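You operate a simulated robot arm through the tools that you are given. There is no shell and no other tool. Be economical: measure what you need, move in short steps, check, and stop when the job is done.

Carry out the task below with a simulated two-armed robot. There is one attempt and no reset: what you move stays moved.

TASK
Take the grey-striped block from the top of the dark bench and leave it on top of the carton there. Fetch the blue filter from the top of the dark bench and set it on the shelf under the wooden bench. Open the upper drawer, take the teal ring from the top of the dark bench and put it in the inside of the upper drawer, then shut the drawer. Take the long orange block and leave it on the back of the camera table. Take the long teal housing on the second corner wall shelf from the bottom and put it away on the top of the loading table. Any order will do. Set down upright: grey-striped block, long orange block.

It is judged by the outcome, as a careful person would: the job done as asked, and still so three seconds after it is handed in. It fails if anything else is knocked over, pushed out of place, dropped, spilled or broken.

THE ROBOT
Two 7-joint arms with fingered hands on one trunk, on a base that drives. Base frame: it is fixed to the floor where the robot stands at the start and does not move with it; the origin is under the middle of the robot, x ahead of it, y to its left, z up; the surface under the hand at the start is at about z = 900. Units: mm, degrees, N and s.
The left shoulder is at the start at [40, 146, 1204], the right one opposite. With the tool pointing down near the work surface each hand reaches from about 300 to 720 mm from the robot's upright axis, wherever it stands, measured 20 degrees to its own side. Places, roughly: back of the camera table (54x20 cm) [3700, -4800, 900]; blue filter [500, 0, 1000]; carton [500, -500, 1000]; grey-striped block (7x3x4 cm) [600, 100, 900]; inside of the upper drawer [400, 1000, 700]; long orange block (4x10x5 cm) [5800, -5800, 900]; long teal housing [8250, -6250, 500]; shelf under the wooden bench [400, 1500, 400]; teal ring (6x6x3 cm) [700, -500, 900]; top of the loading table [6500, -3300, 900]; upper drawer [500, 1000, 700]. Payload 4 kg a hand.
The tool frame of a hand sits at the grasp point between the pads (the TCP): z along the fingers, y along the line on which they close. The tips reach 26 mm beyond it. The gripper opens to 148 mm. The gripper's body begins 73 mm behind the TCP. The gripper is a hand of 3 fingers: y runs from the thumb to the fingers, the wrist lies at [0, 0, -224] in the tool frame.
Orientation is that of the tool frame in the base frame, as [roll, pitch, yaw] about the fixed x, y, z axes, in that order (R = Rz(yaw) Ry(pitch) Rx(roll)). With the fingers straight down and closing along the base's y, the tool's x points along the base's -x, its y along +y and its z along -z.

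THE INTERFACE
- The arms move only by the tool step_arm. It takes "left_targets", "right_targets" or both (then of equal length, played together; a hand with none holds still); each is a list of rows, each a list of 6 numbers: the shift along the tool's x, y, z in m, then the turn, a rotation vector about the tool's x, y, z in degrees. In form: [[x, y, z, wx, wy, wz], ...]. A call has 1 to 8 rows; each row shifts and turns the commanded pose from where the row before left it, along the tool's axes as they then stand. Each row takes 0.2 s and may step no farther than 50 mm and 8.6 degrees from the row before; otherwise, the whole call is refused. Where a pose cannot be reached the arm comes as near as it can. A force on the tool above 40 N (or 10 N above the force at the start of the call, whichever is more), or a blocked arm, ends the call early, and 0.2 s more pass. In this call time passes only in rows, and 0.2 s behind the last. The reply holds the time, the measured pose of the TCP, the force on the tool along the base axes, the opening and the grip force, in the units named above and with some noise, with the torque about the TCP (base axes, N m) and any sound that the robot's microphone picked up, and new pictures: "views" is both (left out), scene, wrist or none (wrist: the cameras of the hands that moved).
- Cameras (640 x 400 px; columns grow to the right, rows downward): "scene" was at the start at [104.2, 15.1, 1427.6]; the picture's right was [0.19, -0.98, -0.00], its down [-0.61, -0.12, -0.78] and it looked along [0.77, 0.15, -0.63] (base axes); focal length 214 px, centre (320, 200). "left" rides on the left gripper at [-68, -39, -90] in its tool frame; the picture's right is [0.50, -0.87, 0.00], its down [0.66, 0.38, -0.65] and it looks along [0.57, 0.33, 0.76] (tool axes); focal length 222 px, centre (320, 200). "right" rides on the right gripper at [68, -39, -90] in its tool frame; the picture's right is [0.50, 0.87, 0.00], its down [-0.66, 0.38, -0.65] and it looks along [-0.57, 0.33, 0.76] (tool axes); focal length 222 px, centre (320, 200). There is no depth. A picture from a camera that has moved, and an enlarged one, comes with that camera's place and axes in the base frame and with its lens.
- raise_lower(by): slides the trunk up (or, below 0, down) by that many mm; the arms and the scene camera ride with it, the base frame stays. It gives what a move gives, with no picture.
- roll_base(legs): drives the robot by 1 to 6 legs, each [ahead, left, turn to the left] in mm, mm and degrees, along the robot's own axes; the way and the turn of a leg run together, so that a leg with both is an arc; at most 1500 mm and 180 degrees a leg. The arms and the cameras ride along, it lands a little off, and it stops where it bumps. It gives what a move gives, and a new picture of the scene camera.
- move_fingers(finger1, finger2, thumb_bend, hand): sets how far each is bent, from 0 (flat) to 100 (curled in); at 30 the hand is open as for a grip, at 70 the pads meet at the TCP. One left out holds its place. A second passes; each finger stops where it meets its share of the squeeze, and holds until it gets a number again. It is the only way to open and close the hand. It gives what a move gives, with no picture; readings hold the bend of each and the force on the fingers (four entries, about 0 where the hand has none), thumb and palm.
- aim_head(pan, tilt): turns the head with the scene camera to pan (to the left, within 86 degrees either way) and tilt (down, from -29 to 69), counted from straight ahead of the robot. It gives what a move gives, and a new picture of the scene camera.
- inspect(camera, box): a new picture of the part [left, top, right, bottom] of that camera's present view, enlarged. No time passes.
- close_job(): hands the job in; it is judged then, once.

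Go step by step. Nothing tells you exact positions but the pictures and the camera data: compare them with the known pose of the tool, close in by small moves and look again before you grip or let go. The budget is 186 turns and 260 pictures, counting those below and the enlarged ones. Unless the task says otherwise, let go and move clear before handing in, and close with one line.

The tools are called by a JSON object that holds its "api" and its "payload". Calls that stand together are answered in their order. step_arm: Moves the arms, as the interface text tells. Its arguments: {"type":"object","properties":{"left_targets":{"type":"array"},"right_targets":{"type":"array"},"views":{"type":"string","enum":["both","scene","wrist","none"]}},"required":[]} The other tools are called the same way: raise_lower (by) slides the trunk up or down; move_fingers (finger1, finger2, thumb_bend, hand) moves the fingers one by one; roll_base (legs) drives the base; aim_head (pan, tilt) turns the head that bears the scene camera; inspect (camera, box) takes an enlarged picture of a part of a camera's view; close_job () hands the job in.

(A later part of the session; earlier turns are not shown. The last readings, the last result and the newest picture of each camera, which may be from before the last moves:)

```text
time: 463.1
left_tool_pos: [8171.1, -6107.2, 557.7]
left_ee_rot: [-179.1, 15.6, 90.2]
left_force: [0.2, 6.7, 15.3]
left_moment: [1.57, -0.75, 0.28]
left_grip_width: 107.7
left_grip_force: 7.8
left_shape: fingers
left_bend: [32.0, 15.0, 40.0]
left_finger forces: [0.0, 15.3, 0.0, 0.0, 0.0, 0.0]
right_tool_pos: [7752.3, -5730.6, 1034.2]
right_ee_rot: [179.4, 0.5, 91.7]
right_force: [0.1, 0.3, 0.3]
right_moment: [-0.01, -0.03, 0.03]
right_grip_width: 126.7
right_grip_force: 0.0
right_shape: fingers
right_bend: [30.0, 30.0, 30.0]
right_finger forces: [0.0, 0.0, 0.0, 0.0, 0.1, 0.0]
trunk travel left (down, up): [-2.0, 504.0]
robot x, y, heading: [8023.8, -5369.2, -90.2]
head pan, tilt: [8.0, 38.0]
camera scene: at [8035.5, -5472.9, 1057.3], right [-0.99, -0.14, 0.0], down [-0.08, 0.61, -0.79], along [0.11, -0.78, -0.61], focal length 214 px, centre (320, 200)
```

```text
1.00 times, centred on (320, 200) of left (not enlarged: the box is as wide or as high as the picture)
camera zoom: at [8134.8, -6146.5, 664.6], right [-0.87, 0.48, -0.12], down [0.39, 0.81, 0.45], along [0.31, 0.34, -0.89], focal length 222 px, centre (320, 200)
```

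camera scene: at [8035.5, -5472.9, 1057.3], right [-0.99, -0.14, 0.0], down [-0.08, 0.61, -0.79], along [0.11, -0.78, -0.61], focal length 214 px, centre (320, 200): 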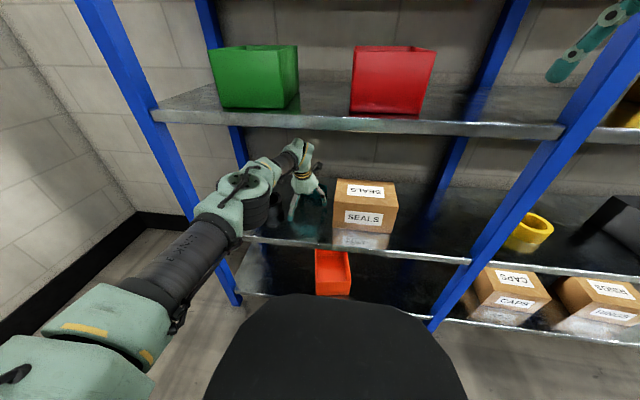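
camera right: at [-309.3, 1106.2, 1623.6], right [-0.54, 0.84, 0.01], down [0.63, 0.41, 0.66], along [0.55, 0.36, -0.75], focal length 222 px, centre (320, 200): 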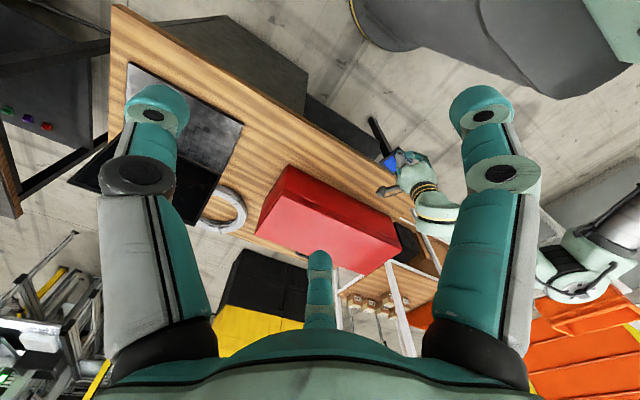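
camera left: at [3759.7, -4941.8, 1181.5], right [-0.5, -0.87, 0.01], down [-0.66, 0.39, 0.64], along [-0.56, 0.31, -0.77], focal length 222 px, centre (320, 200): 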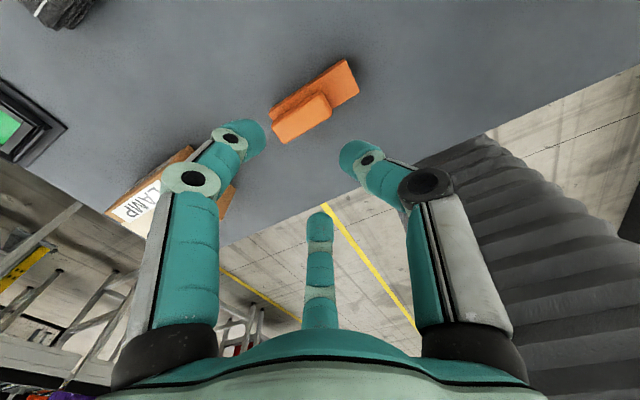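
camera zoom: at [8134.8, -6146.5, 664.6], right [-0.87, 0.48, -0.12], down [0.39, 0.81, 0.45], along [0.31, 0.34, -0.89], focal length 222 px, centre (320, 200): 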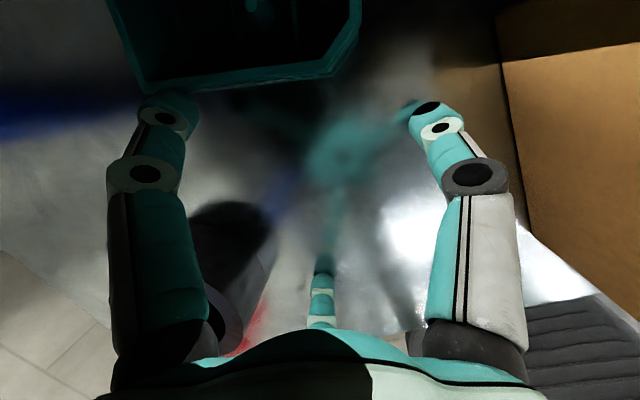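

The near finger touched the shelf surface: the shelf is higher (≈510) than I took it. Raise the hand 42 mm and recheck.

{"api": "step_arm", "payload": {"left_targets": [[-0.0109, 0, -0.0406, 0, 0, 0]], "views": "none"}}

{"api": "inspect", "payload": {"camera": "left", "box": [0, 0, 640, 400]}}

{"api": "inspect", "payload": {"camera": "scene", "box": [200, 100, 420, 240]}}

```text
time: 463.6
left_tool_pos: [8172.6, -6106.2, 600.2]
left_ee_rot: [-179.1, 15.6, 90.1]
left_force: [0.8, -0.5, 1.1]
left_moment: [-0.01, -0.01, 0.02]
left_grip_width: 107.7
left_grip_force: 0.1
left_shape: fingers
left_bend: [32.0, 32.0, 40.0]
left_finger forces: [0.0, 0.1, 0.0, 0.0, 0.0, 0.0]
right_tool_pos: [7752.4, -5729.3, 1033.7]
right_ee_rot: [179.4, 0.3, 91.7]
right_force: [0.5, 0.8, 1.0]
right_moment: [-0.04, -0.01, -0.01]
right_grip_width: 126.9
right_grip_force: 0.1
right_shape: fingers
right_bend: [30.0, 30.0, 30.0]
right_finger forces: [0.1, 0.0, 0.0, 0.0, 0.1, 0.0]
trunk travel left (down, up): [-2.0, 504.0]
robot x, y, heading: [8028.4, -5363.9, -90.3]
head pan, tilt: [8.0, 38.0]
```

```text
1.00 times, centred on (320, 200) of left (not enlarged: the box is as wide or as high as the picture)
camera zoom: at [8135.6, -6146.6, 706.8], right [-0.87, 0.48, -0.12], down [0.39, 0.81, 0.45], along [0.31, 0.34, -0.89], focal length 222 px, centre (320, 200)
```

zoom: 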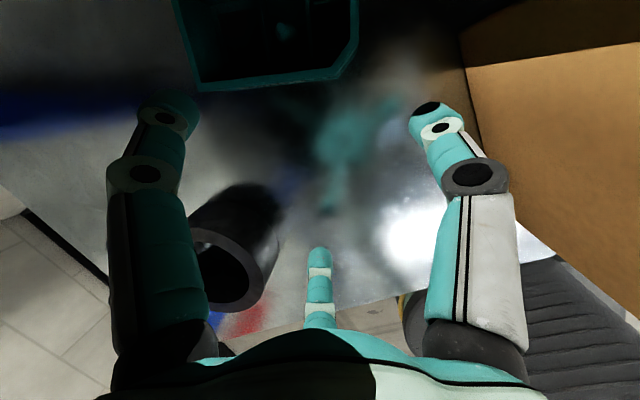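

```text
2.86 times, centred on (310, 170) of scene
camera zoom: at [8036.0, -5473.4, 1057.1], right [-0.99, -0.14, 0.0], down [-0.08, 0.61, -0.79], along [0.11, -0.78, -0.62], focal length 613 px, centre (349, 286)
```

zoom: 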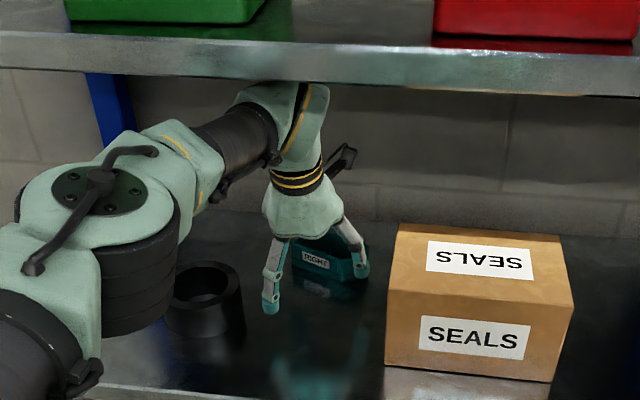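

The housing got nudged (now yaw ≈ −22°, centre ≈ (8173,−6200)), still safely on its shelf. I'll tilt a bit more to keep the elbow clear of the upper shelf, roll the hand to match, and edge forward.

{"api": "step_arm", "payload": {"left_targets": [[-0.0195, 0, -0.0017, 0, -5, 0], [-0.0195, 0, -0.0017, 0, -5, 0], [0, 0, 0, 0, 0, 7.3], [0, 0, 0, 0, 0, 7.3], [0, 0, 0, 0, 0, 7.4]], "views": "none"}}

{"api": "roll_base", "payload": {"legs": [[45, 0, 0]]}}

{"api": "inspect", "payload": {"camera": "left", "box": [0, 0, 640, 400]}}

```text
time: 464.8
left_tool_pos: [8172.1, -6141.3, 615.0]
left_ee_rot: [170.7, 23.9, 66.2]
left_force: [0.2, 0.3, 0.0]
left_moment: [0.0, 0.0, 0.03]
left_grip_width: 108.1
left_grip_force: 0.1
left_shape: fingers
left_bend: [32.0, 32.0, 40.0]
left_finger forces: [0.0, 0.0, 0.0, 0.0, 0.1, 0.1]
right_tool_pos: [7752.1, -5730.5, 1033.5]
right_ee_rot: [179.4, 0.2, 91.7]
right_force: [0.8, 0.4, 0.3]
right_moment: [-0.03, -0.01, 0.03]
right_grip_width: 126.9
right_grip_force: 0.0
right_shape: fingers
right_bend: [30.0, 30.0, 30.0]
right_finger forces: [0.0, 0.0, 0.0, 0.1, 0.0, 0.0]
trunk travel left (down, up): [-2.0, 504.0]
robot x, y, heading: [8028.3, -5365.8, -90.1]
head pan, tilt: [8.0, 38.0]
```

```text
time: 465.6
left_tool_pos: [8172.2, -6186.3, 613.3]
left_ee_rot: [170.8, 23.7, 66.2]
left_force: [0.5, -0.4, 0.6]
left_moment: [0.02, -0.03, -0.02]
left_grip_width: 107.9
left_grip_force: 0.0
left_shape: fingers
left_bend: [32.0, 32.0, 40.0]
left_finger forces: [0.1, 0.1, 0.1, 0.0, 0.0, 0.0]
right_tool_pos: [7752.3, -5776.1, 1033.0]
right_ee_rot: [179.3, 0.2, 91.7]
right_force: [0.0, -0.4, -0.3]
right_moment: [0.0, 0.03, 0.01]
right_grip_width: 126.9
right_grip_force: 0.0
right_shape: fingers
right_bend: [30.0, 30.0, 30.0]
right_finger forces: [0.0, 0.0, 0.0, 0.0, 0.0, 0.0]
trunk travel left (down, up): [-2.0, 504.0]
robot x, y, heading: [8025.8, -5411.7, -90.2]
head pan, tilt: [8.0, 38.0]
camera scene: at [8035.9, -5520.0, 1056.9], right [-0.99, -0.14, 0.0], down [-0.08, 0.61, -0.79], along [0.11, -0.78, -0.62], focal length 214 px, centre (320, 200)
```

scene: 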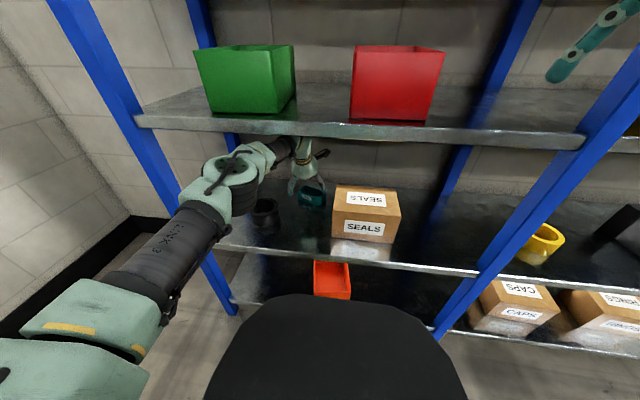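

```text
1.00 times, centred on (320, 200) of left (not enlarged: the box is as wide or as high as the picture)
camera zoom: at [8113.4, -6191.4, 717.3], right [-0.62, 0.71, -0.33], down [0.6, 0.7, 0.38], along [0.5, 0.04, -0.86], focal length 222 px, centre (320, 200)
```

zoom: 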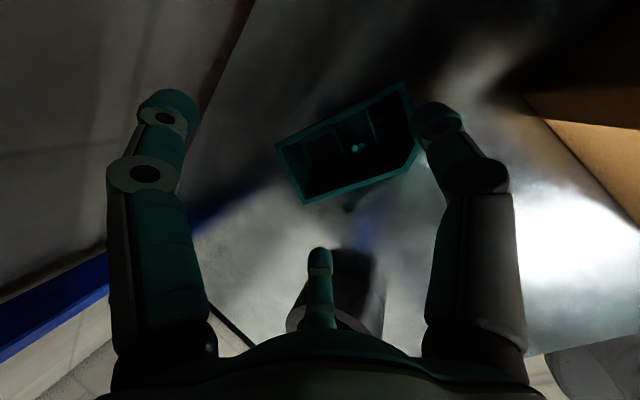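

Clear view: the box centre is (8165,−6199), yaw −21°, matching the hand. Open the thumb slightly and lower.

{"api": "move_fingers", "payload": {"hand": "left", "thumb_bend": 33}}

{"api": "step_arm", "payload": {"left_targets": [[0.0057, -0.003, 0.0202, 0, 0, 0], [0.0057, -0.003, 0.0202, 0, 0, 0]], "views": "wrist"}}

```text
time: 466.6
left_tool_pos: [8173.3, -6186.0, 615.4]
left_ee_rot: [170.8, 23.9, 66.2]
left_force: [-0.4, 0.9, 0.9]
left_moment: [0.0, 0.0, 0.02]
left_grip_width: 118.7
left_grip_force: 0.1
left_shape: fingers
left_bend: [32.0, 32.0, 33.0]
left_finger forces: [0.0, 0.0, 0.1, 0.0, 0.0, 0.0]
right_tool_pos: [7751.7, -5774.0, 1033.5]
right_ee_rot: [179.5, 0.3, 91.7]
right_force: [-0.5, -0.9, 0.9]
right_moment: [-0.01, 0.0, 0.01]
right_grip_width: 126.9
right_grip_force: 0.1
right_shape: fingers
right_bend: [30.0, 30.0, 30.0]
right_finger forces: [0.1, 0.0, 0.1, 0.0, 0.1, 0.1]
trunk travel left (down, up): [-2.0, 504.0]
robot x, y, heading: [8024.9, -5411.5, -90.3]
head pan, tilt: [8.0, 38.0]
```

```text
time: 467.2
left_tool_pos: [8171.5, -6187.1, 569.4]
left_ee_rot: [170.8, 23.9, 66.2]
left_force: [0.1, 0.5, 0.7]
left_moment: [0.01, -0.02, 0.03]
left_grip_width: 119.0
left_grip_force: 0.1
left_shape: fingers
left_bend: [32.0, 32.0, 33.0]
left_finger forces: [0.0, 0.0, 0.0, 0.2, 0.1, 0.0]
left hand out of reach, approached as far as the arm can: row 2
right_tool_pos: [7753.9, -5775.3, 1032.1]
right_ee_rot: [179.4, 0.2, 91.8]
right_force: [0.3, -1.1, 0.4]
right_moment: [-0.01, -0.01, 0.0]
right_grip_width: 126.8
right_grip_force: 0.1
right_shape: fingers
right_bend: [30.0, 30.0, 30.0]
right_finger forces: [0.0, 0.0, 0.1, 0.0, 0.0, 0.0]
trunk travel left (down, up): [-2.0, 504.0]
robot x, y, heading: [8026.6, -5412.8, -90.1]
head pan, tilt: [8.0, 38.0]
camera left: at [8111.9, -6192.0, 674.3], right [-0.62, 0.71, -0.33], down [0.6, 0.7, 0.38], along [0.5, 0.04, -0.86], focal length 222 px, centre (320, 200)
```

left: 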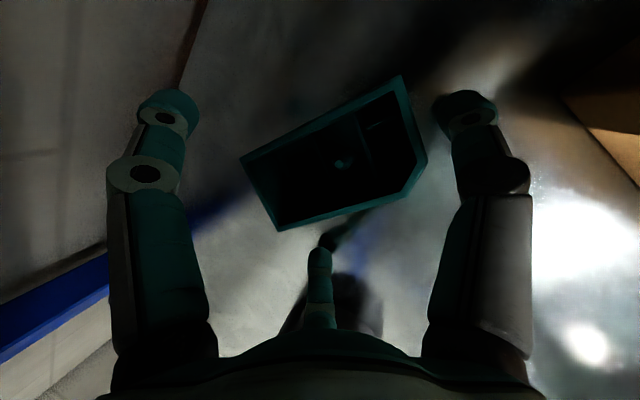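

{"api": "roll_base", "payload": {"legs": [[12, 0, 0]]}}

{"api": "step_arm", "payload": {"left_targets": [[0.007, -0.0028, 0.0163, 0, 0, 0]], "views": "wrist"}}

```text
time: 468.0
left_tool_pos: [8171.0, -6200.5, 570.2]
left_ee_rot: [170.7, 24.0, 66.2]
left_force: [-0.3, -0.7, -0.1]
left_moment: [0.02, 0.02, 0.01]
left_grip_width: 118.8
left_grip_force: 0.1
left_shape: fingers
left_bend: [32.0, 32.0, 33.0]
left_finger forces: [0.1, 0.1, 0.1, 0.0, 0.0, 0.1]
right_tool_pos: [7752.1, -5788.0, 1033.2]
right_ee_rot: [179.5, 0.1, 91.7]
right_force: [0.0, -0.9, -0.4]
right_moment: [-0.01, 0.03, -0.04]
right_grip_width: 126.6
right_grip_force: 0.0
right_shape: fingers
right_bend: [30.0, 30.0, 30.0]
right_finger forces: [0.1, 0.0, 0.0, 0.0, 0.0, 0.1]
trunk travel left (down, up): [-2.0, 504.0]
robot x, y, heading: [8025.1, -5421.9, -90.1]
head pan, tilt: [8.0, 38.0]
camera scene: at [8035.9, -5530.9, 1057.0], right [-0.99, -0.14, 0.0], down [-0.08, 0.61, -0.79], along [0.11, -0.78, -0.62], focal length 214 px, centre (320, 200)
```

scene: 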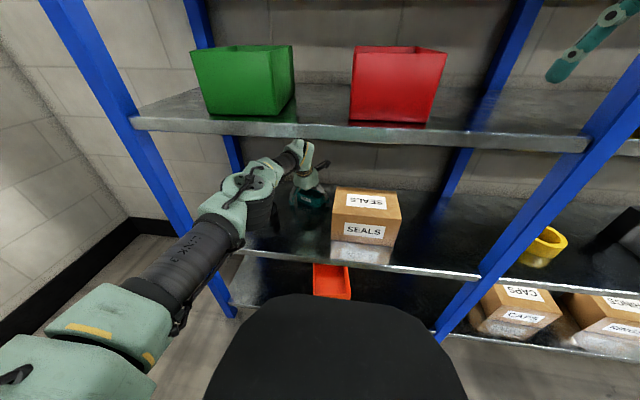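

```text
time: 468.5
left_tool_pos: [8165.2, -6201.4, 566.8]
left_ee_rot: [170.2, 25.1, 65.5]
left_force: [-3.9, 3.6, 24.9]
left_moment: [1.27, -1.53, 0.47]
left_grip_width: 119.2
left_grip_force: 12.4
left_shape: fingers
left_bend: [32.0, 27.0, 33.0]
left_finger forces: [0.0, 25.1, 0.0, 0.0, 0.0, 0.1]
right_tool_pos: [7749.7, -5784.1, 1034.5]
right_ee_rot: [179.4, 0.4, 91.5]
right_force: [-0.2, 0.7, -0.1]
right_moment: [0.0, 0.04, 0.02]
right_grip_width: 126.8
right_grip_force: 0.0
right_shape: fingers
right_bend: [30.0, 30.0, 30.0]
right_finger forces: [0.0, 0.0, 0.0, 0.0, 0.0, 0.1]
trunk travel left (down, up): [-2.0, 504.0]
robot x, y, heading: [8028.6, -5420.0, -90.3]
head pan, tilt: [8.0, 38.0]
stopped in row 1 (left hand): the force on the tool passed its limit at 44 N (the readings are from after the stop); the commanded pose is now the measured one
camera left: at [8105.9, -6203.7, 671.2], right [-0.61, 0.71, -0.34], down [0.61, 0.7, 0.37], along [0.5, 0.01, -0.86], focal length 222 px, centre (320, 200)
```

left: 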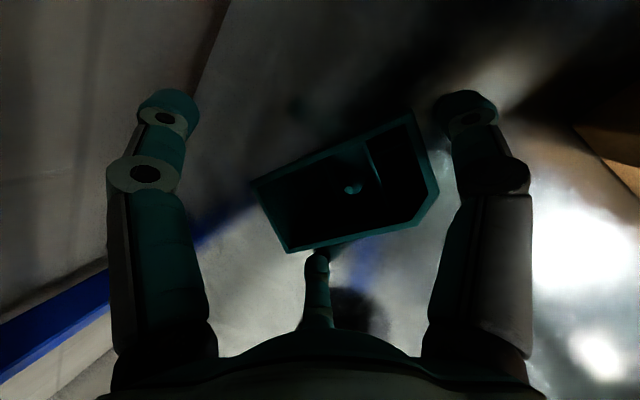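

{"api": "step_arm", "payload": {"left_targets": [[0.0045, -0.0018, -0.0107, 0, 0, 0]], "views": "none"}}

{"api": "inspect", "payload": {"camera": "left", "box": [200, 80, 520, 290]}}

```text
time: 468.9
left_tool_pos: [8169.2, -6191.7, 566.8]
left_ee_rot: [170.6, 24.6, 65.7]
left_force: [0.4, -0.2, 5.0]
left_moment: [0.06, -0.37, -0.14]
left_grip_width: 119.0
left_grip_force: 1.8
left_shape: fingers
left_bend: [32.0, 33.0, 33.0]
left_finger forces: [0.0, 5.0, 0.0, 0.0, 0.0, 0.0]
right_tool_pos: [7752.8, -5785.5, 1033.6]
right_ee_rot: [179.5, 0.3, 91.6]
right_force: [-0.5, -0.2, 0.0]
right_moment: [0.0, 0.04, -0.02]
right_grip_width: 126.6
right_grip_force: 0.1
right_shape: fingers
right_bend: [30.0, 30.0, 30.0]
right_finger forces: [0.0, 0.0, 0.1, 0.0, 0.0, 0.0]
trunk travel left (down, up): [-2.0, 504.0]
robot x, y, heading: [8021.0, -5425.0, -90.1]
head pan, tilt: [8.0, 38.0]
```

```text
1.90 times, centred on (360, 185) of left
camera zoom: at [8109.2, -6194.2, 671.2], right [-0.62, 0.71, -0.34], down [0.61, 0.7, 0.37], along [0.5, 0.03, -0.87], focal length 423 px, centre (244, 229)
```

zoom: 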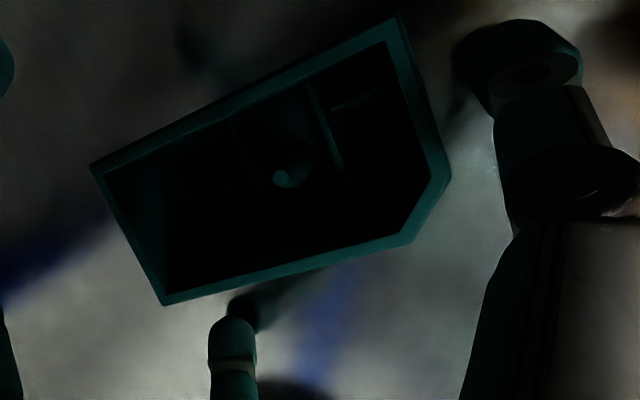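

The near fingertip meets the shelf first because of the tilt. I'll reduce the tilt to ~17° (wrist held, base forward to compensate).

{"api": "step_arm", "payload": {"left_targets": [[0.0229, -0.0093, -0.0131, 2.85, 7.05, 0]], "views": "none"}}

{"api": "roll_base", "payload": {"legs": [[28, 0, 0]]}}

{"api": "inspect", "payload": {"camera": "left", "box": [0, 0, 640, 400]}}

```text
time: 469.3
left_tool_pos: [8166.5, -6163.9, 567.5]
left_ee_rot: [173.9, 17.2, 66.8]
left_force: [-0.9, 0.6, 0.2]
left_moment: [0.0, 0.0, -0.01]
left_grip_width: 118.9
left_grip_force: 0.1
left_shape: fingers
left_bend: [32.0, 32.0, 33.0]
left_finger forces: [0.0, 0.0, 0.1, 0.0, 0.0, 0.0]
right_tool_pos: [7751.6, -5787.4, 1033.6]
right_ee_rot: [179.4, 0.3, 91.6]
right_force: [-0.1, -0.6, 0.5]
right_moment: [-0.01, 0.01, 0.04]
right_grip_width: 126.7
right_grip_force: 0.1
right_shape: fingers
right_bend: [30.0, 30.0, 30.0]
right_finger forces: [0.1, 0.0, 0.0, 0.0, 0.0, 0.0]
trunk travel left (down, up): [-2.0, 504.0]
robot x, y, heading: [8023.4, -5422.8, -90.5]
head pan, tilt: [8.0, 38.0]
```

```text
time: 470.2
left_tool_pos: [8167.1, -6193.2, 567.8]
left_ee_rot: [173.8, 17.4, 66.9]
left_force: [0.5, 0.3, -0.9]
left_moment: [0.01, 0.04, 0.01]
left_grip_width: 118.8
left_grip_force: 0.1
left_shape: fingers
left_bend: [32.0, 32.0, 33.0]
left_finger forces: [0.0, 0.0, 0.0, 0.0, 0.0, 0.0]
right_tool_pos: [7751.2, -5814.9, 1032.5]
right_ee_rot: [179.4, 0.1, 91.6]
right_force: [-0.3, 0.1, 0.3]
right_moment: [0.02, -0.01, 0.01]
right_grip_width: 126.7
right_grip_force: 0.1
right_shape: fingers
right_bend: [30.0, 30.0, 30.0]
right_finger forces: [0.1, 0.0, 0.0, 0.0, 0.0, 0.1]
trunk travel left (down, up): [-2.0, 504.0]
robot x, y, heading: [8024.4, -5451.0, -90.5]
head pan, tilt: [8.0, 38.0]
camera scene: at [8035.4, -5558.7, 1056.9], right [-0.99, -0.13, 0.0], down [-0.08, 0.61, -0.79], along [0.11, -0.78, -0.62], focal length 214 px, centre (320, 200)
```

scene: 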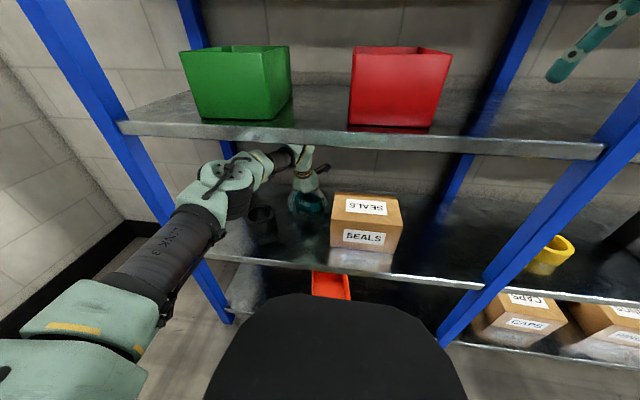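

```text
1.00 times, centred on (320, 200) of left (not enlarged: the box is as wide or as high as the picture)
camera zoom: at [8107.2, -6209.0, 670.1], right [-0.61, 0.75, -0.24], down [0.61, 0.64, 0.46], along [0.5, 0.14, -0.85], focal length 222 px, centre (320, 200)
```

zoom: 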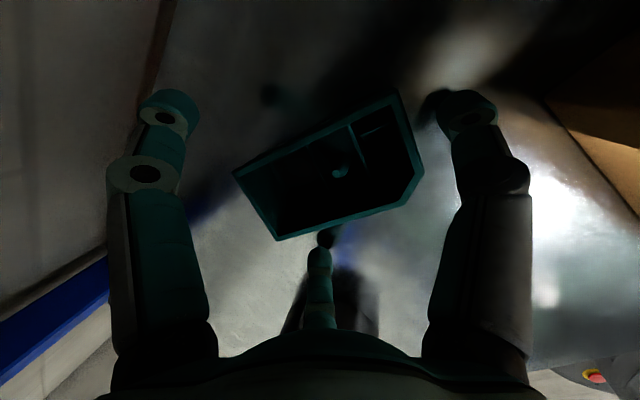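

{"api": "step_arm", "payload": {"left_targets": [[0.0019, -0.0008, 0.0067, 0, 0, 0]], "views": "none"}}

{"api": "move_fingers", "payload": {"hand": "left", "finger1": 46, "finger2": 46, "thumb_bend": 38}}

{"api": "inspect", "payload": {"camera": "left", "box": [120, 60, 520, 310]}}

```text
time: 470.6
left_tool_pos: [8165.7, -6193.1, 562.5]
left_ee_rot: [173.7, 17.6, 66.7]
left_force: [-1.1, 0.6, 7.6]
left_moment: [0.31, -0.42, 0.09]
left_grip_width: 118.9
left_grip_force: 3.4
left_shape: fingers
left_bend: [32.0, 32.0, 33.0]
left_finger forces: [0.1, 6.7, 0.1, 0.1, 0.1, 0.1]
right_tool_pos: [7751.5, -5812.0, 1032.7]
right_ee_rot: [179.3, 0.3, 91.6]
right_force: [-0.3, 0.0, 0.8]
right_moment: [-0.01, -0.01, 0.0]
right_grip_width: 126.7
right_grip_force: 0.1
right_shape: fingers
right_bend: [30.0, 30.0, 30.0]
right_finger forces: [0.0, 0.1, 0.0, 0.1, 0.0, 0.0]
trunk travel left (down, up): [-2.0, 504.0]
robot x, y, heading: [8025.3, -5451.1, -90.1]
head pan, tilt: [8.0, 38.0]
```

```text
time: 471.6
left_tool_pos: [8166.7, -6191.8, 564.3]
left_ee_rot: [173.6, 17.8, 66.8]
left_force: [2.3, 3.4, 17.8]
left_moment: [0.59, -0.94, 0.16]
left_grip_width: 89.6
left_grip_force: 8.5
left_shape: fingers
left_bend: [46.0, 42.0, 38.0]
left_finger forces: [0.0, 16.9, 0.1, 0.1, 0.1, 0.0]
right_tool_pos: [7751.2, -5811.3, 1034.3]
right_ee_rot: [179.4, 0.4, 91.6]
right_force: [-0.8, 0.4, -0.8]
right_moment: [0.05, 0.0, 0.01]
right_grip_width: 126.7
right_grip_force: 0.0
right_shape: fingers
right_bend: [30.0, 30.0, 30.0]
right_finger forces: [0.0, 0.0, 0.0, 0.0, 0.0, 0.1]
trunk travel left (down, up): [-2.0, 504.0]
robot x, y, heading: [8023.6, -5450.9, -90.6]
head pan, tilt: [8.0, 38.0]
```

```text
1.60 times, centred on (320, 185) of left
camera zoom: at [8107.0, -6207.7, 666.7], right [-0.61, 0.75, -0.24], down [0.61, 0.65, 0.46], along [0.5, 0.13, -0.85], focal length 355 px, centre (320, 224)
```

zoom: 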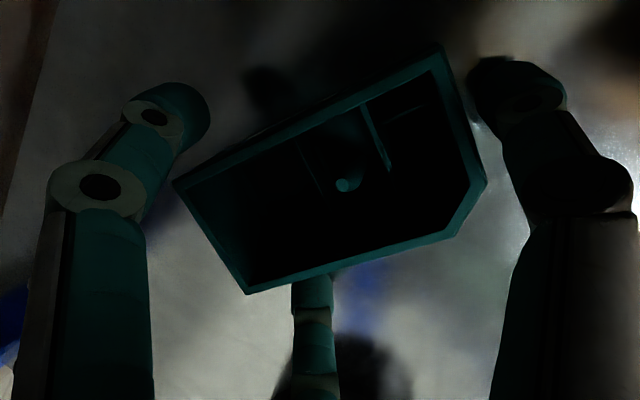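

The near finger presses the shelf as it curls; raise 5 mm and close on.

{"api": "step_arm", "payload": {"left_targets": [[-0.0014, 0.0006, -0.006, 0, 0, 0]], "views": "none"}}

{"api": "move_fingers", "payload": {"hand": "left", "finger1": 58, "finger2": 58, "thumb_bend": 48}}

{"api": "inspect", "payload": {"camera": "left", "box": [120, 60, 520, 310]}}

```text
time: 472.0
left_tool_pos: [8165.6, -6191.0, 564.9]
left_ee_rot: [173.9, 17.3, 66.6]
left_force: [-0.4, 0.0, -0.1]
left_moment: [-0.01, 0.01, 0.03]
left_grip_width: 89.1
left_grip_force: 0.0
left_shape: fingers
left_bend: [46.0, 46.0, 38.0]
left_finger forces: [0.1, 0.1, 0.1, 0.0, 0.0, 0.0]
right_tool_pos: [7751.6, -5813.4, 1033.4]
right_ee_rot: [179.4, 0.3, 91.6]
right_force: [0.1, -0.7, 0.0]
right_moment: [0.02, 0.0, 0.02]
right_grip_width: 126.8
right_grip_force: 0.0
right_shape: fingers
right_bend: [30.0, 30.0, 30.0]
right_finger forces: [0.0, 0.1, 0.0, 0.1, 0.0, 0.1]
trunk travel left (down, up): [-2.0, 504.0]
robot x, y, heading: [8023.2, -5450.6, -90.3]
head pan, tilt: [8.0, 38.0]
```

```text
time: 473.0
left_tool_pos: [8166.6, -6192.7, 567.7]
left_ee_rot: [173.8, 17.4, 66.8]
left_force: [0.3, 0.1, -1.0]
left_moment: [0.05, 0.0, 0.01]
left_grip_width: 65.7
left_grip_force: 4.5
left_shape: fingers
left_bend: [53.0, 52.0, 46.0]
left_finger forces: [2.9, 3.0, 0.0, 0.1, 3.3, 0.0]
right_tool_pos: [7749.8, -5813.5, 1033.8]
right_ee_rot: [179.4, 0.3, 91.6]
right_force: [0.3, 0.3, 0.2]
right_moment: [-0.04, 0.02, 0.03]
right_grip_width: 126.7
right_grip_force: 0.1
right_shape: fingers
right_bend: [30.0, 30.0, 30.0]
right_finger forces: [0.0, 0.0, 0.1, 0.0, 0.1, 0.0]
trunk travel left (down, up): [-2.0, 504.0]
robot x, y, heading: [8029.7, -5452.7, -90.3]
head pan, tilt: [8.0, 38.0]
```

```text
1.60 times, centred on (320, 185) of left
camera zoom: at [8107.3, -6208.4, 670.4], right [-0.61, 0.75, -0.24], down [0.61, 0.64, 0.46], along [0.5, 0.14, -0.85], focal length 355 px, centre (320, 224)
```

zoom: 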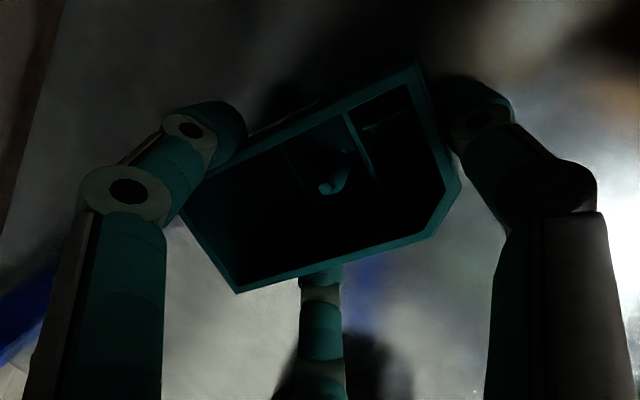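

All three digits touch it. Tighten and lift a little.

{"api": "move_fingers", "payload": {"hand": "left", "finger1": 72, "finger2": 72, "thumb_bend": 66}}

{"api": "step_arm", "payload": {"left_targets": [[-0.004, 0.0016, -0.0143, 0, 0, 0], [-0.004, 0.0016, -0.0143, 0, 0, 0]], "views": "wrist"}}

```text
time: 474.0
left_tool_pos: [8166.5, -6191.4, 568.0]
left_ee_rot: [173.7, 17.5, 66.8]
left_force: [0.1, 0.3, 1.7]
left_moment: [0.02, -0.05, 0.0]
left_grip_width: 45.3
left_grip_force: 14.5
left_shape: fingers
left_bend: [55.0, 52.0, 58.0]
left_finger forces: [9.2, 9.2, 0.1, 0.1, 11.1, 0.0]
right_tool_pos: [7750.3, -5814.2, 1033.3]
right_ee_rot: [179.5, 0.3, 91.6]
right_force: [0.0, -0.1, -0.3]
right_moment: [0.03, 0.02, -0.04]
right_grip_width: 126.5
right_grip_force: 0.0
right_shape: fingers
right_bend: [30.0, 30.0, 30.0]
right_finger forces: [0.0, 0.0, 0.0, 0.1, 0.0, 0.0]
trunk travel left (down, up): [-2.0, 504.0]
robot x, y, heading: [8025.4, -5448.0, -90.3]
head pan, tilt: [8.0, 38.0]
```

```text
time: 474.6
left_tool_pos: [8167.3, -6191.6, 597.4]
left_ee_rot: [173.8, 17.4, 66.8]
left_force: [0.4, 0.4, -1.7]
left_moment: [0.06, 0.06, 0.01]
left_grip_width: 44.9
left_grip_force: 14.6
left_shape: fingers
left_bend: [55.0, 52.0, 58.0]
left_finger forces: [8.6, 9.3, 0.0, 0.0, 11.1, 0.0]
right_tool_pos: [7751.0, -5813.6, 1032.7]
right_ee_rot: [179.4, 0.3, 91.6]
right_force: [-0.5, 0.6, -0.7]
right_moment: [0.01, -0.03, -0.04]
right_grip_width: 126.8
right_grip_force: 0.1
right_shape: fingers
right_bend: [30.0, 30.0, 30.0]
right_finger forces: [0.0, 0.0, 0.1, 0.0, 0.1, 0.0]
trunk travel left (down, up): [-2.0, 504.0]
robot x, y, heading: [8022.8, -5452.6, -90.4]
head pan, tilt: [8.0, 38.0]
camera left: at [8107.3, -6208.3, 699.8], right [-0.61, 0.75, -0.24], down [0.61, 0.64, 0.46], along [0.5, 0.14, -0.85], focal length 222 px, centre (320, 200)
```

left: 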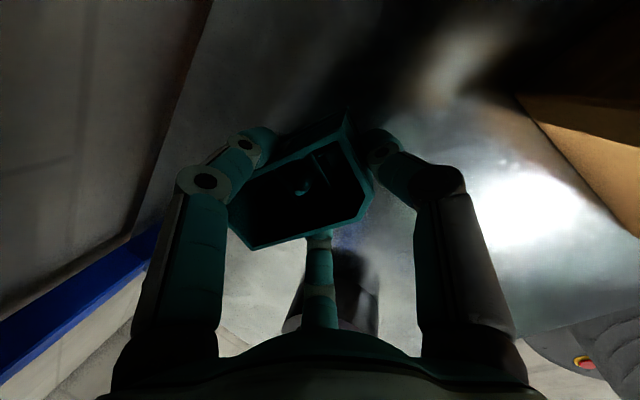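

The housing is held and off the shelf. Pull straight out with the base, raise, then level and retract the hand.

{"api": "roll_base", "payload": {"legs": [[-430, 0, 0]]}}

{"api": "raise_lower", "payload": {"by": 400}}

{"api": "step_arm", "payload": {"left_targets": [[0.036, -0.0145, -0.012, 0, 0, 0], [0.036, -0.0145, -0.012, 0, 0, 0], [0.036, -0.0145, -0.012, 0, 0, 0], [0.036, -0.0145, -0.012, 0, 0, 0], [0, 0, 0, 3.2, 7.9, 0], [0, 0, 0, 3.0, 7.5, 0], [0.036, -0.0145, 0, 0, 0, 0], [0.036, -0.0145, 0, 0, 0, 0]], "views": "both"}}

```text
time: 477.2
left_tool_pos: [8172.9, -5767.5, 597.5]
left_ee_rot: [173.8, 17.5, 67.1]
left_force: [0.8, 0.2, -1.3]
left_moment: [0.03, 0.04, -0.02]
left_grip_width: 44.8
left_grip_force: 14.5
left_shape: fingers
left_bend: [55.0, 52.0, 58.0]
left_finger forces: [8.7, 9.3, 0.1, 0.0, 11.3, 0.0]
right_tool_pos: [7755.3, -5390.9, 1033.4]
right_ee_rot: [179.5, 0.2, 91.9]
right_force: [0.1, -0.3, 0.9]
right_moment: [-0.02, 0.0, -0.04]
right_grip_width: 126.9
right_grip_force: 0.1
right_shape: fingers
right_bend: [30.0, 30.0, 30.0]
right_finger forces: [0.1, 0.0, 0.1, 0.0, 0.0, 0.0]
trunk travel left (down, up): [-2.0, 504.0]
robot x, y, heading: [8025.0, -5027.2, -90.0]
head pan, tilt: [8.0, 38.0]
camera scene: at [8037.0, -5133.0, 1057.1], right [-0.99, -0.14, 0.0], down [-0.09, 0.61, -0.79], along [0.11, -0.78, -0.62], focal length 214 px, centre (320, 200)
```

scene: 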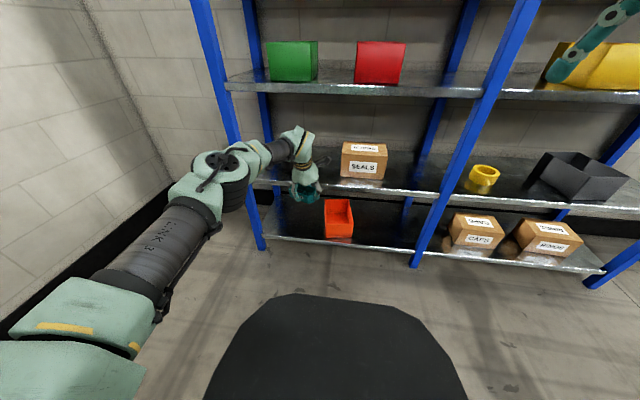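

```text
time: 481.0
left_tool_pos: [8173.0, -5767.6, 995.2]
left_ee_rot: [173.8, 17.5, 67.1]
left_force: [0.3, 0.5, -1.4]
left_moment: [0.02, 0.02, -0.05]
left_grip_width: 45.0
left_grip_force: 14.1
left_shape: fingers
left_bend: [55.0, 52.0, 58.0]
left_finger forces: [8.6, 9.3, 0.0, 0.1, 11.1, 0.0]
right_tool_pos: [7754.9, -5391.5, 1431.4]
right_ee_rot: [179.4, 0.4, 92.0]
right_force: [-0.2, 0.2, -0.4]
right_moment: [0.03, 0.04, -0.02]
right_grip_width: 127.1
right_grip_force: 0.0
right_shape: fingers
right_bend: [30.0, 30.0, 30.0]
right_finger forces: [0.0, 0.0, 0.1, 0.0, 0.0, 0.1]
trunk travel left (down, up): [-402.0, 104.0]
robot x, y, heading: [8024.4, -5023.0, -90.0]
head pan, tilt: [8.0, 38.0]
```

```text
time: 482.8
left_tool_pos: [8172.3, -5525.4, 989.4]
left_ee_rot: [-179.8, 2.2, 67.9]
left_force: [0.1, 0.6, -1.3]
left_moment: [-0.01, 0.03, -0.02]
left_grip_width: 44.2
left_grip_force: 14.3
left_shape: fingers
left_bend: [55.0, 52.0, 58.0]
left_finger forces: [8.7, 8.8, 0.0, 0.0, 10.6, 0.0]
right_tool_pos: [7754.9, -5389.8, 1433.1]
right_ee_rot: [179.3, 0.3, 92.0]
right_force: [0.5, 0.9, -0.2]
right_moment: [0.0, 0.06, -0.01]
right_grip_width: 126.6
right_grip_force: 0.0
right_shape: fingers
right_bend: [30.0, 30.0, 30.0]
right_finger forces: [0.0, 0.0, 0.1, 0.0, 0.0, 0.0]
trunk travel left (down, up): [-402.0, 104.0]
robot x, y, heading: [8025.6, -5026.0, -89.9]
head pan, tilt: [8.0, 38.0]
camera scene: at [8037.8, -5132.2, 1456.0], right [-0.99, -0.14, 0.0], down [-0.09, 0.61, -0.79], along [0.11, -0.78, -0.62], focal length 214 px, centre (320, 200)
camera left: at [8112.3, -5570.0, 1083.2], right [-0.61, 0.79, -0.02], down [0.61, 0.49, 0.63], along [0.5, 0.38, -0.78], focal length 222 px, centre (320, 200)
```

scene: 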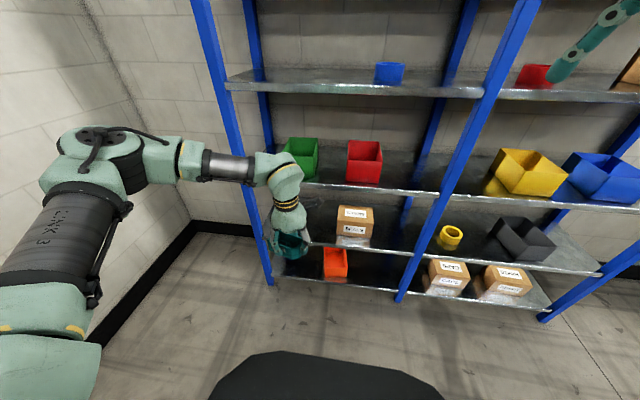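
left: 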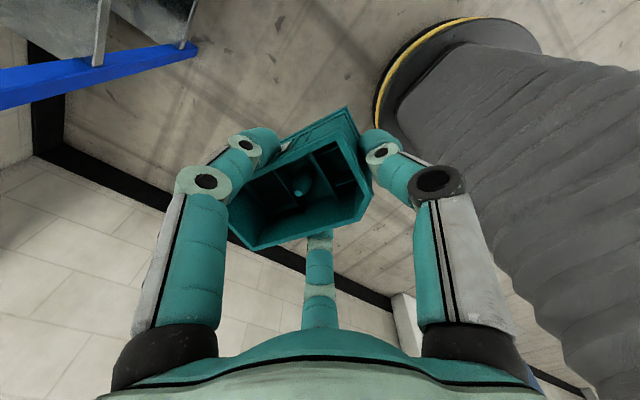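

Grip is sound. Raise further and turn to face back toward the loading table.

{"api": "step_arm", "payload": {"left_targets": [[0.02, -0.008, -0.04, 0, 0, 0], [0.02, -0.008, -0.04, 0, 0, 0], [0.02, -0.008, -0.04, 0, 0, 0], [0.0, 0, -0.045, 0, 0, 0], [0, 0, -0.045, 0, 0, 0]], "views": "none"}}

{"api": "raise_lower", "payload": {"by": 98}}

{"api": "roll_base", "payload": {"legs": [[-250, 0, 0], [0, 0, -90]]}}

{"api": "aim_head", "payload": {"pan": -40, "tilt": 25}}

```text
time: 484.0
left_tool_pos: [8177.1, -5453.7, 1196.9]
left_ee_rot: [-180.0, 2.1, 68.0]
left_force: [-0.3, 0.9, -1.3]
left_moment: [-0.02, 0.0, -0.06]
left_grip_width: 43.8
left_grip_force: 13.9
left_shape: fingers
left_bend: [55.0, 52.0, 58.0]
left_finger forces: [8.6, 8.6, 0.0, 0.1, 10.4, 0.1]
right_tool_pos: [7753.6, -5389.8, 1431.3]
right_ee_rot: [179.3, 0.2, 92.0]
right_force: [-0.5, -0.5, -0.6]
right_moment: [0.01, 0.0, 0.0]
right_grip_width: 127.2
right_grip_force: 0.0
right_shape: fingers
right_bend: [30.0, 30.0, 30.0]
right_finger forces: [0.0, 0.0, 0.0, 0.1, 0.0, 0.0]
trunk travel left (down, up): [-402.0, 104.0]
robot x, y, heading: [8026.9, -5030.8, -90.0]
head pan, tilt: [8.0, 38.0]
```

```text
time: 485.3
left_tool_pos: [8176.8, -5454.9, 1293.9]
left_ee_rot: [-179.9, 2.1, 67.9]
left_force: [-0.5, -0.1, -1.4]
left_moment: [0.01, 0.0, 0.02]
left_grip_width: 43.9
left_grip_force: 13.6
left_shape: fingers
left_bend: [55.0, 52.0, 58.0]
left_finger forces: [8.5, 8.5, 0.0, 0.0, 10.4, 0.0]
right_tool_pos: [7753.8, -5392.1, 1530.0]
right_ee_rot: [179.5, 0.2, 91.8]
right_force: [-0.1, -0.3, -0.7]
right_moment: [-0.03, 0.04, -0.01]
right_grip_width: 126.7
right_grip_force: 0.1
right_shape: fingers
right_bend: [30.0, 30.0, 30.0]
right_finger forces: [0.0, 0.0, 0.0, 0.0, 0.0, 0.0]
trunk travel left (down, up): [-500.0, 6.0]
robot x, y, heading: [8025.0, -5027.2, -90.2]
head pan, tilt: [8.0, 38.0]
```

```text
time: 490.9
left_tool_pos: [7596.8, -4931.4, 1292.7]
left_ee_rot: [-179.7, 2.0, -22.0]
left_force: [-0.5, 0.0, -1.3]
left_moment: [0.05, -0.02, -0.01]
left_grip_width: 43.9
left_grip_force: 14.0
left_shape: fingers
left_bend: [55.0, 52.0, 58.0]
left_finger forces: [8.5, 8.4, 0.1, 0.0, 10.2, 0.0]
right_tool_pos: [7661.1, -4508.5, 1530.0]
right_ee_rot: [179.5, 0.3, 2.0]
right_force: [0.0, 0.3, -0.2]
right_moment: [0.0, -0.01, -0.01]
right_grip_width: 126.7
right_grip_force: 0.1
right_shape: fingers
right_bend: [30.0, 30.0, 30.0]
right_finger forces: [0.0, 0.0, 0.0, 0.0, 0.0, 0.1]
trunk travel left (down, up): [-500.0, 6.0]
robot x, y, heading: [8026.4, -4775.7, -179.9]
head pan, tilt: [8.0, 38.0]
camera scene: at [7919.6, -4792.0, 1553.9], right [-0.14, 0.99, 0.0], down [0.61, 0.09, -0.79], along [-0.78, -0.11, -0.62], focal length 214 px, centre (320, 200)
```

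scene: 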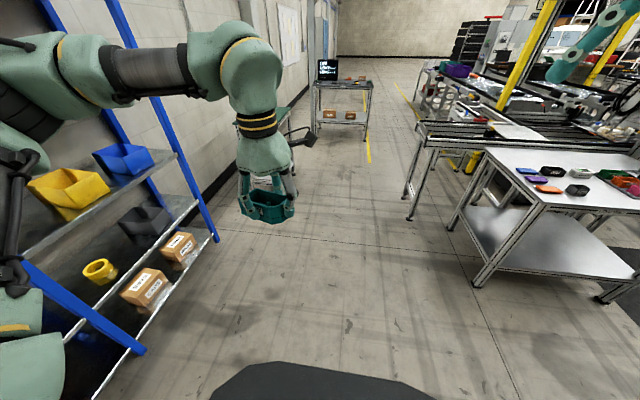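

```text
time: 492.1
left_tool_pos: [7598.2, -4931.6, 1294.1]
left_ee_rot: [-179.8, 2.1, -22.1]
left_force: [0.6, 0.6, -1.5]
left_moment: [0.04, 0.01, 0.02]
left_grip_width: 43.6
left_grip_force: 14.1
left_shape: fingers
left_bend: [55.0, 52.0, 58.0]
left_finger forces: [8.6, 8.3, 0.1, 0.0, 10.2, 0.0]
right_tool_pos: [7661.2, -4507.8, 1529.7]
right_ee_rot: [179.4, 0.3, 2.1]
right_force: [-0.7, -0.6, 0.0]
right_moment: [-0.01, -0.02, -0.02]
right_grip_width: 126.9
right_grip_force: 0.1
right_shape: fingers
right_bend: [30.0, 30.0, 30.0]
right_finger forces: [0.1, 0.1, 0.0, 0.0, 0.1, 0.0]
trunk travel left (down, up): [-500.0, 6.0]
robot x, y, heading: [8026.6, -4777.3, -179.7]
head pan, tilt: [-40.0, 25.0]
camera scene: at [7934.3, -4720.6, 1574.2], right [0.64, 0.77, 0.0], down [0.33, -0.27, -0.91], along [-0.7, 0.58, -0.42], focal length 214 px, centre (320, 200)
```

scene: 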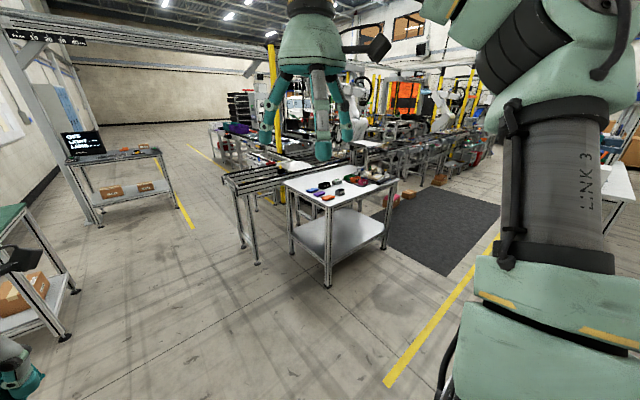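

The white-topped table (x 6320–6930, y −2950…−3830) is the loading table. Zoom to find a free spot.

{"api": "inspect", "payload": {"camera": "scene", "box": [270, 145, 410, 235]}}

```text
4.44 times, centred on (340, 190) of scene
camera zoom: at [7934.3, -4720.6, 1574.2], right [0.64, 0.77, 0.0], down [0.33, -0.27, -0.91], along [-0.7, 0.58, -0.42], focal length 953 px, centre (231, 244)
```

zoom: 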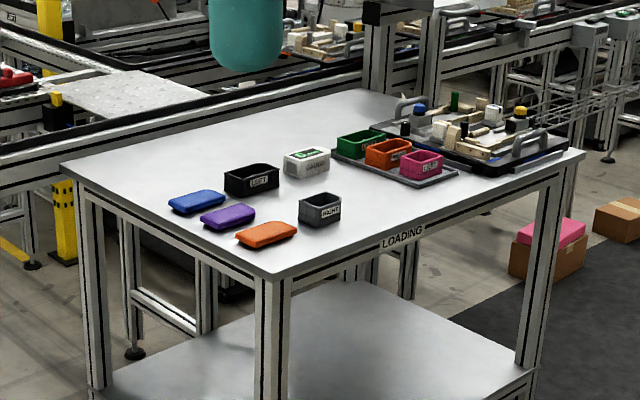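

A free strip lies at the table's −x/−y part, around (6440,−3640). I'll approach from the −y end facing +y.

{"api": "roll_base", "payload": {"legs": [[1440, 0, 0], [0, 0, -90], [520, 0, 0]]}}

{"api": "aim_head", "payload": {"pan": 10, "tilt": 45}}

```text
time: 505.6
left_tool_pos: [6415.7, -3848.3, 1295.0]
left_ee_rot: [-179.9, 2.2, -110.5]
left_force: [0.0, -0.6, -1.3]
left_moment: [0.03, -0.03, 0.01]
left_grip_width: 43.2
left_grip_force: 13.4
left_shape: fingers
left_bend: [55.0, 52.0, 58.0]
left_finger forces: [8.6, 8.4, 0.0, 0.0, 10.0, 0.0]
right_tool_pos: [6841.1, -3901.0, 1531.4]
right_ee_rot: [179.4, 0.4, -86.5]
right_force: [-0.7, 0.0, 1.1]
right_moment: [0.04, 0.01, -0.01]
right_grip_width: 126.7
right_grip_force: 0.0
right_shape: fingers
right_bend: [30.0, 30.0, 30.0]
right_finger forces: [0.1, 0.0, 0.0, 0.0, 0.0, 0.1]
trunk travel left (down, up): [-500.0, 6.0]
robot x, y, heading: [6581.2, -4271.1, 91.6]
head pan, tilt: [-40.0, 25.0]
camera scene: at [6635.7, -4181.5, 1574.4], right [0.78, -0.62, 0.0], down [-0.26, -0.33, -0.91], along [0.56, 0.71, -0.42], focal length 214 px, centre (320, 200)
```

scene: 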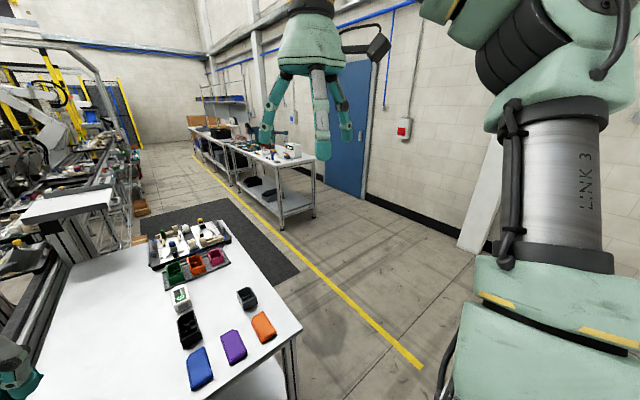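

```text
time: 506.8
left_tool_pos: [6416.4, -3846.6, 1294.1]
left_ee_rot: [-179.9, 2.2, -110.5]
left_force: [0.3, -0.3, -1.3]
left_moment: [0.02, -0.02, 0.01]
left_grip_width: 43.3
left_grip_force: 13.3
left_shape: fingers
left_bend: [55.0, 52.0, 58.0]
left_finger forces: [8.6, 8.4, 0.0, 0.1, 10.0, 0.0]
right_tool_pos: [6839.8, -3899.3, 1530.3]
right_ee_rot: [179.4, 0.4, -86.6]
right_force: [0.3, 0.5, 0.1]
right_moment: [-0.01, 0.01, -0.02]
right_grip_width: 127.0
right_grip_force: 0.0
right_shape: fingers
right_bend: [30.0, 30.0, 30.0]
right_finger forces: [0.1, 0.0, 0.0, 0.0, 0.0, 0.0]
trunk travel left (down, up): [-500.0, 6.0]
robot x, y, heading: [6577.6, -4267.3, 91.9]
head pan, tilt: [10.0, 45.0]
camera scene: at [6562.1, -4172.0, 1543.7], right [0.98, 0.2, 0.0], down [0.14, -0.69, -0.71], along [-0.14, 0.69, -0.71], focal length 214 px, centre (320, 200)
```

scene: 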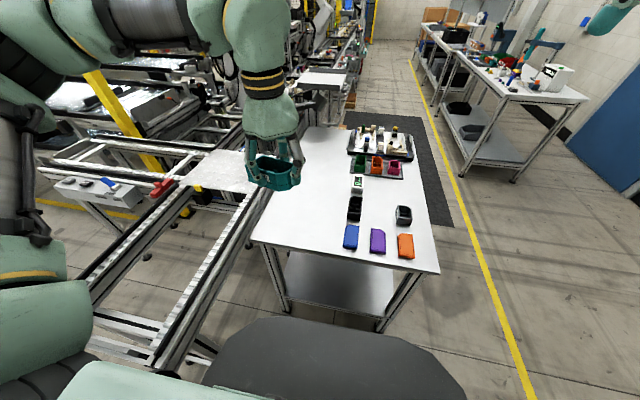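

The strip x 6242–6540 is free. Move up and lower the housing toward (6400,−3625).

{"api": "roll_base", "payload": {"legs": [[110, 0, 0]]}}

{"api": "step_arm", "payload": {"left_targets": [[-0.018, 0.0067, 0.044, 0, 0, 0], [-0.018, 0.0067, 0.044, 0, 0, 0], [-0.018, 0.0067, 0.044, 0, 0, 0], [-0.018, 0.0067, 0.044, 0, 0, 0], [-0.018, 0.0067, 0.044, 0, 0, 0], [-0.018, 0.0067, 0.044, 0, -2.2, 0]], "views": "both"}}

```text
time: 508.0
left_tool_pos: [6414.2, -3743.4, 1297.6]
left_ee_rot: [-180.0, 2.5, -110.5]
left_force: [0.5, -0.9, -0.8]
left_moment: [0.0, -0.02, 0.0]
left_grip_width: 43.1
left_grip_force: 12.9
left_shape: fingers
left_bend: [55.0, 52.0, 58.0]
left_finger forces: [8.6, 8.4, 0.0, 0.1, 9.9, 0.1]
right_tool_pos: [6837.8, -3796.4, 1532.1]
right_ee_rot: [179.4, 0.5, -86.7]
right_force: [0.4, -1.0, 0.2]
right_moment: [0.02, 0.01, -0.04]
right_grip_width: 126.9
right_grip_force: 0.0
right_shape: fingers
right_bend: [30.0, 30.0, 30.0]
right_finger forces: [0.1, 0.0, 0.0, 0.0, 0.0, 0.1]
trunk travel left (down, up): [-500.0, 6.0]
robot x, y, heading: [6579.5, -4159.5, 91.4]
head pan, tilt: [10.0, 45.0]
camera scene: at [6559.4, -4069.0, 1544.2], right [0.98, 0.2, 0.0], down [0.14, -0.69, -0.71], along [-0.14, 0.7, -0.7], focal length 214 px, centre (320, 200)
```

scene: 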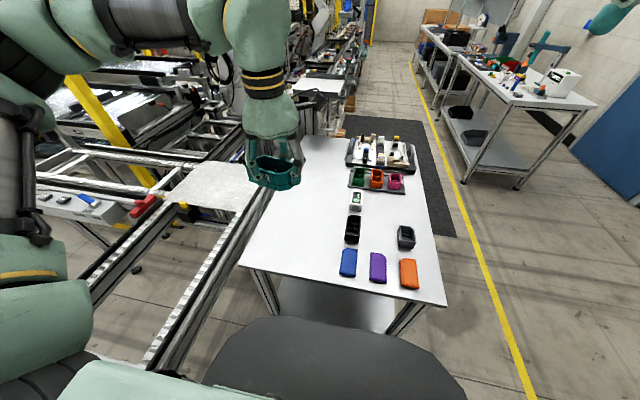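

```text
time: 509.4
left_tool_pos: [6418.9, -3612.1, 1031.2]
left_ee_rot: [-180.0, 4.4, -110.7]
left_force: [-1.0, 0.1, -1.6]
left_moment: [0.0, -0.03, -0.04]
left_grip_width: 42.8
left_grip_force: 13.2
left_shape: fingers
left_bend: [56.0, 53.0, 58.0]
left_finger forces: [8.6, 8.4, 0.0, 0.0, 9.7, 0.0]
right_tool_pos: [6836.2, -3788.8, 1530.0]
right_ee_rot: [179.4, 0.3, -86.6]
right_force: [-0.2, 0.3, -0.5]
right_moment: [-0.03, 0.01, 0.01]
right_grip_width: 127.0
right_grip_force: 0.0
right_shape: fingers
right_bend: [30.0, 30.0, 30.0]
right_finger forces: [0.0, 0.0, 0.1, 0.0, 0.0, 0.0]
trunk travel left (down, up): [-500.0, 6.0]
robot x, y, heading: [6574.1, -4159.0, 91.6]
head pan, tilt: [10.0, 45.0]
camera scene: at [6559.0, -4060.1, 1543.5], right [0.98, 0.2, 0.0], down [0.14, -0.69, -0.71], along [-0.14, 0.69, -0.71], focal length 214 px, centre (320, 200)
camera left: at [6477.3, -3567.9, 1127.5], right [0.64, -0.77, -0.04], down [-0.6, -0.52, 0.6], along [-0.48, -0.36, -0.8], focal length 222 px, centre (320, 200)
```

scene: 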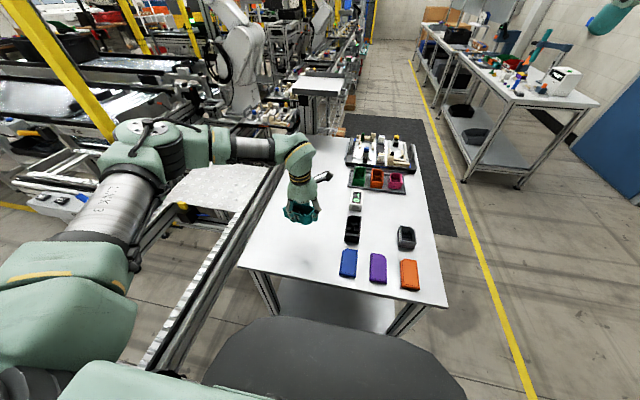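
left: 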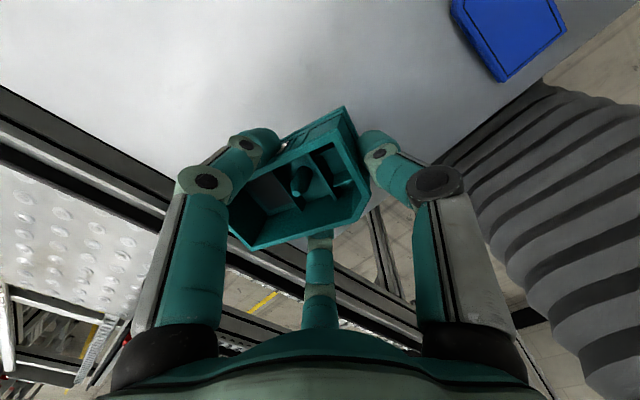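

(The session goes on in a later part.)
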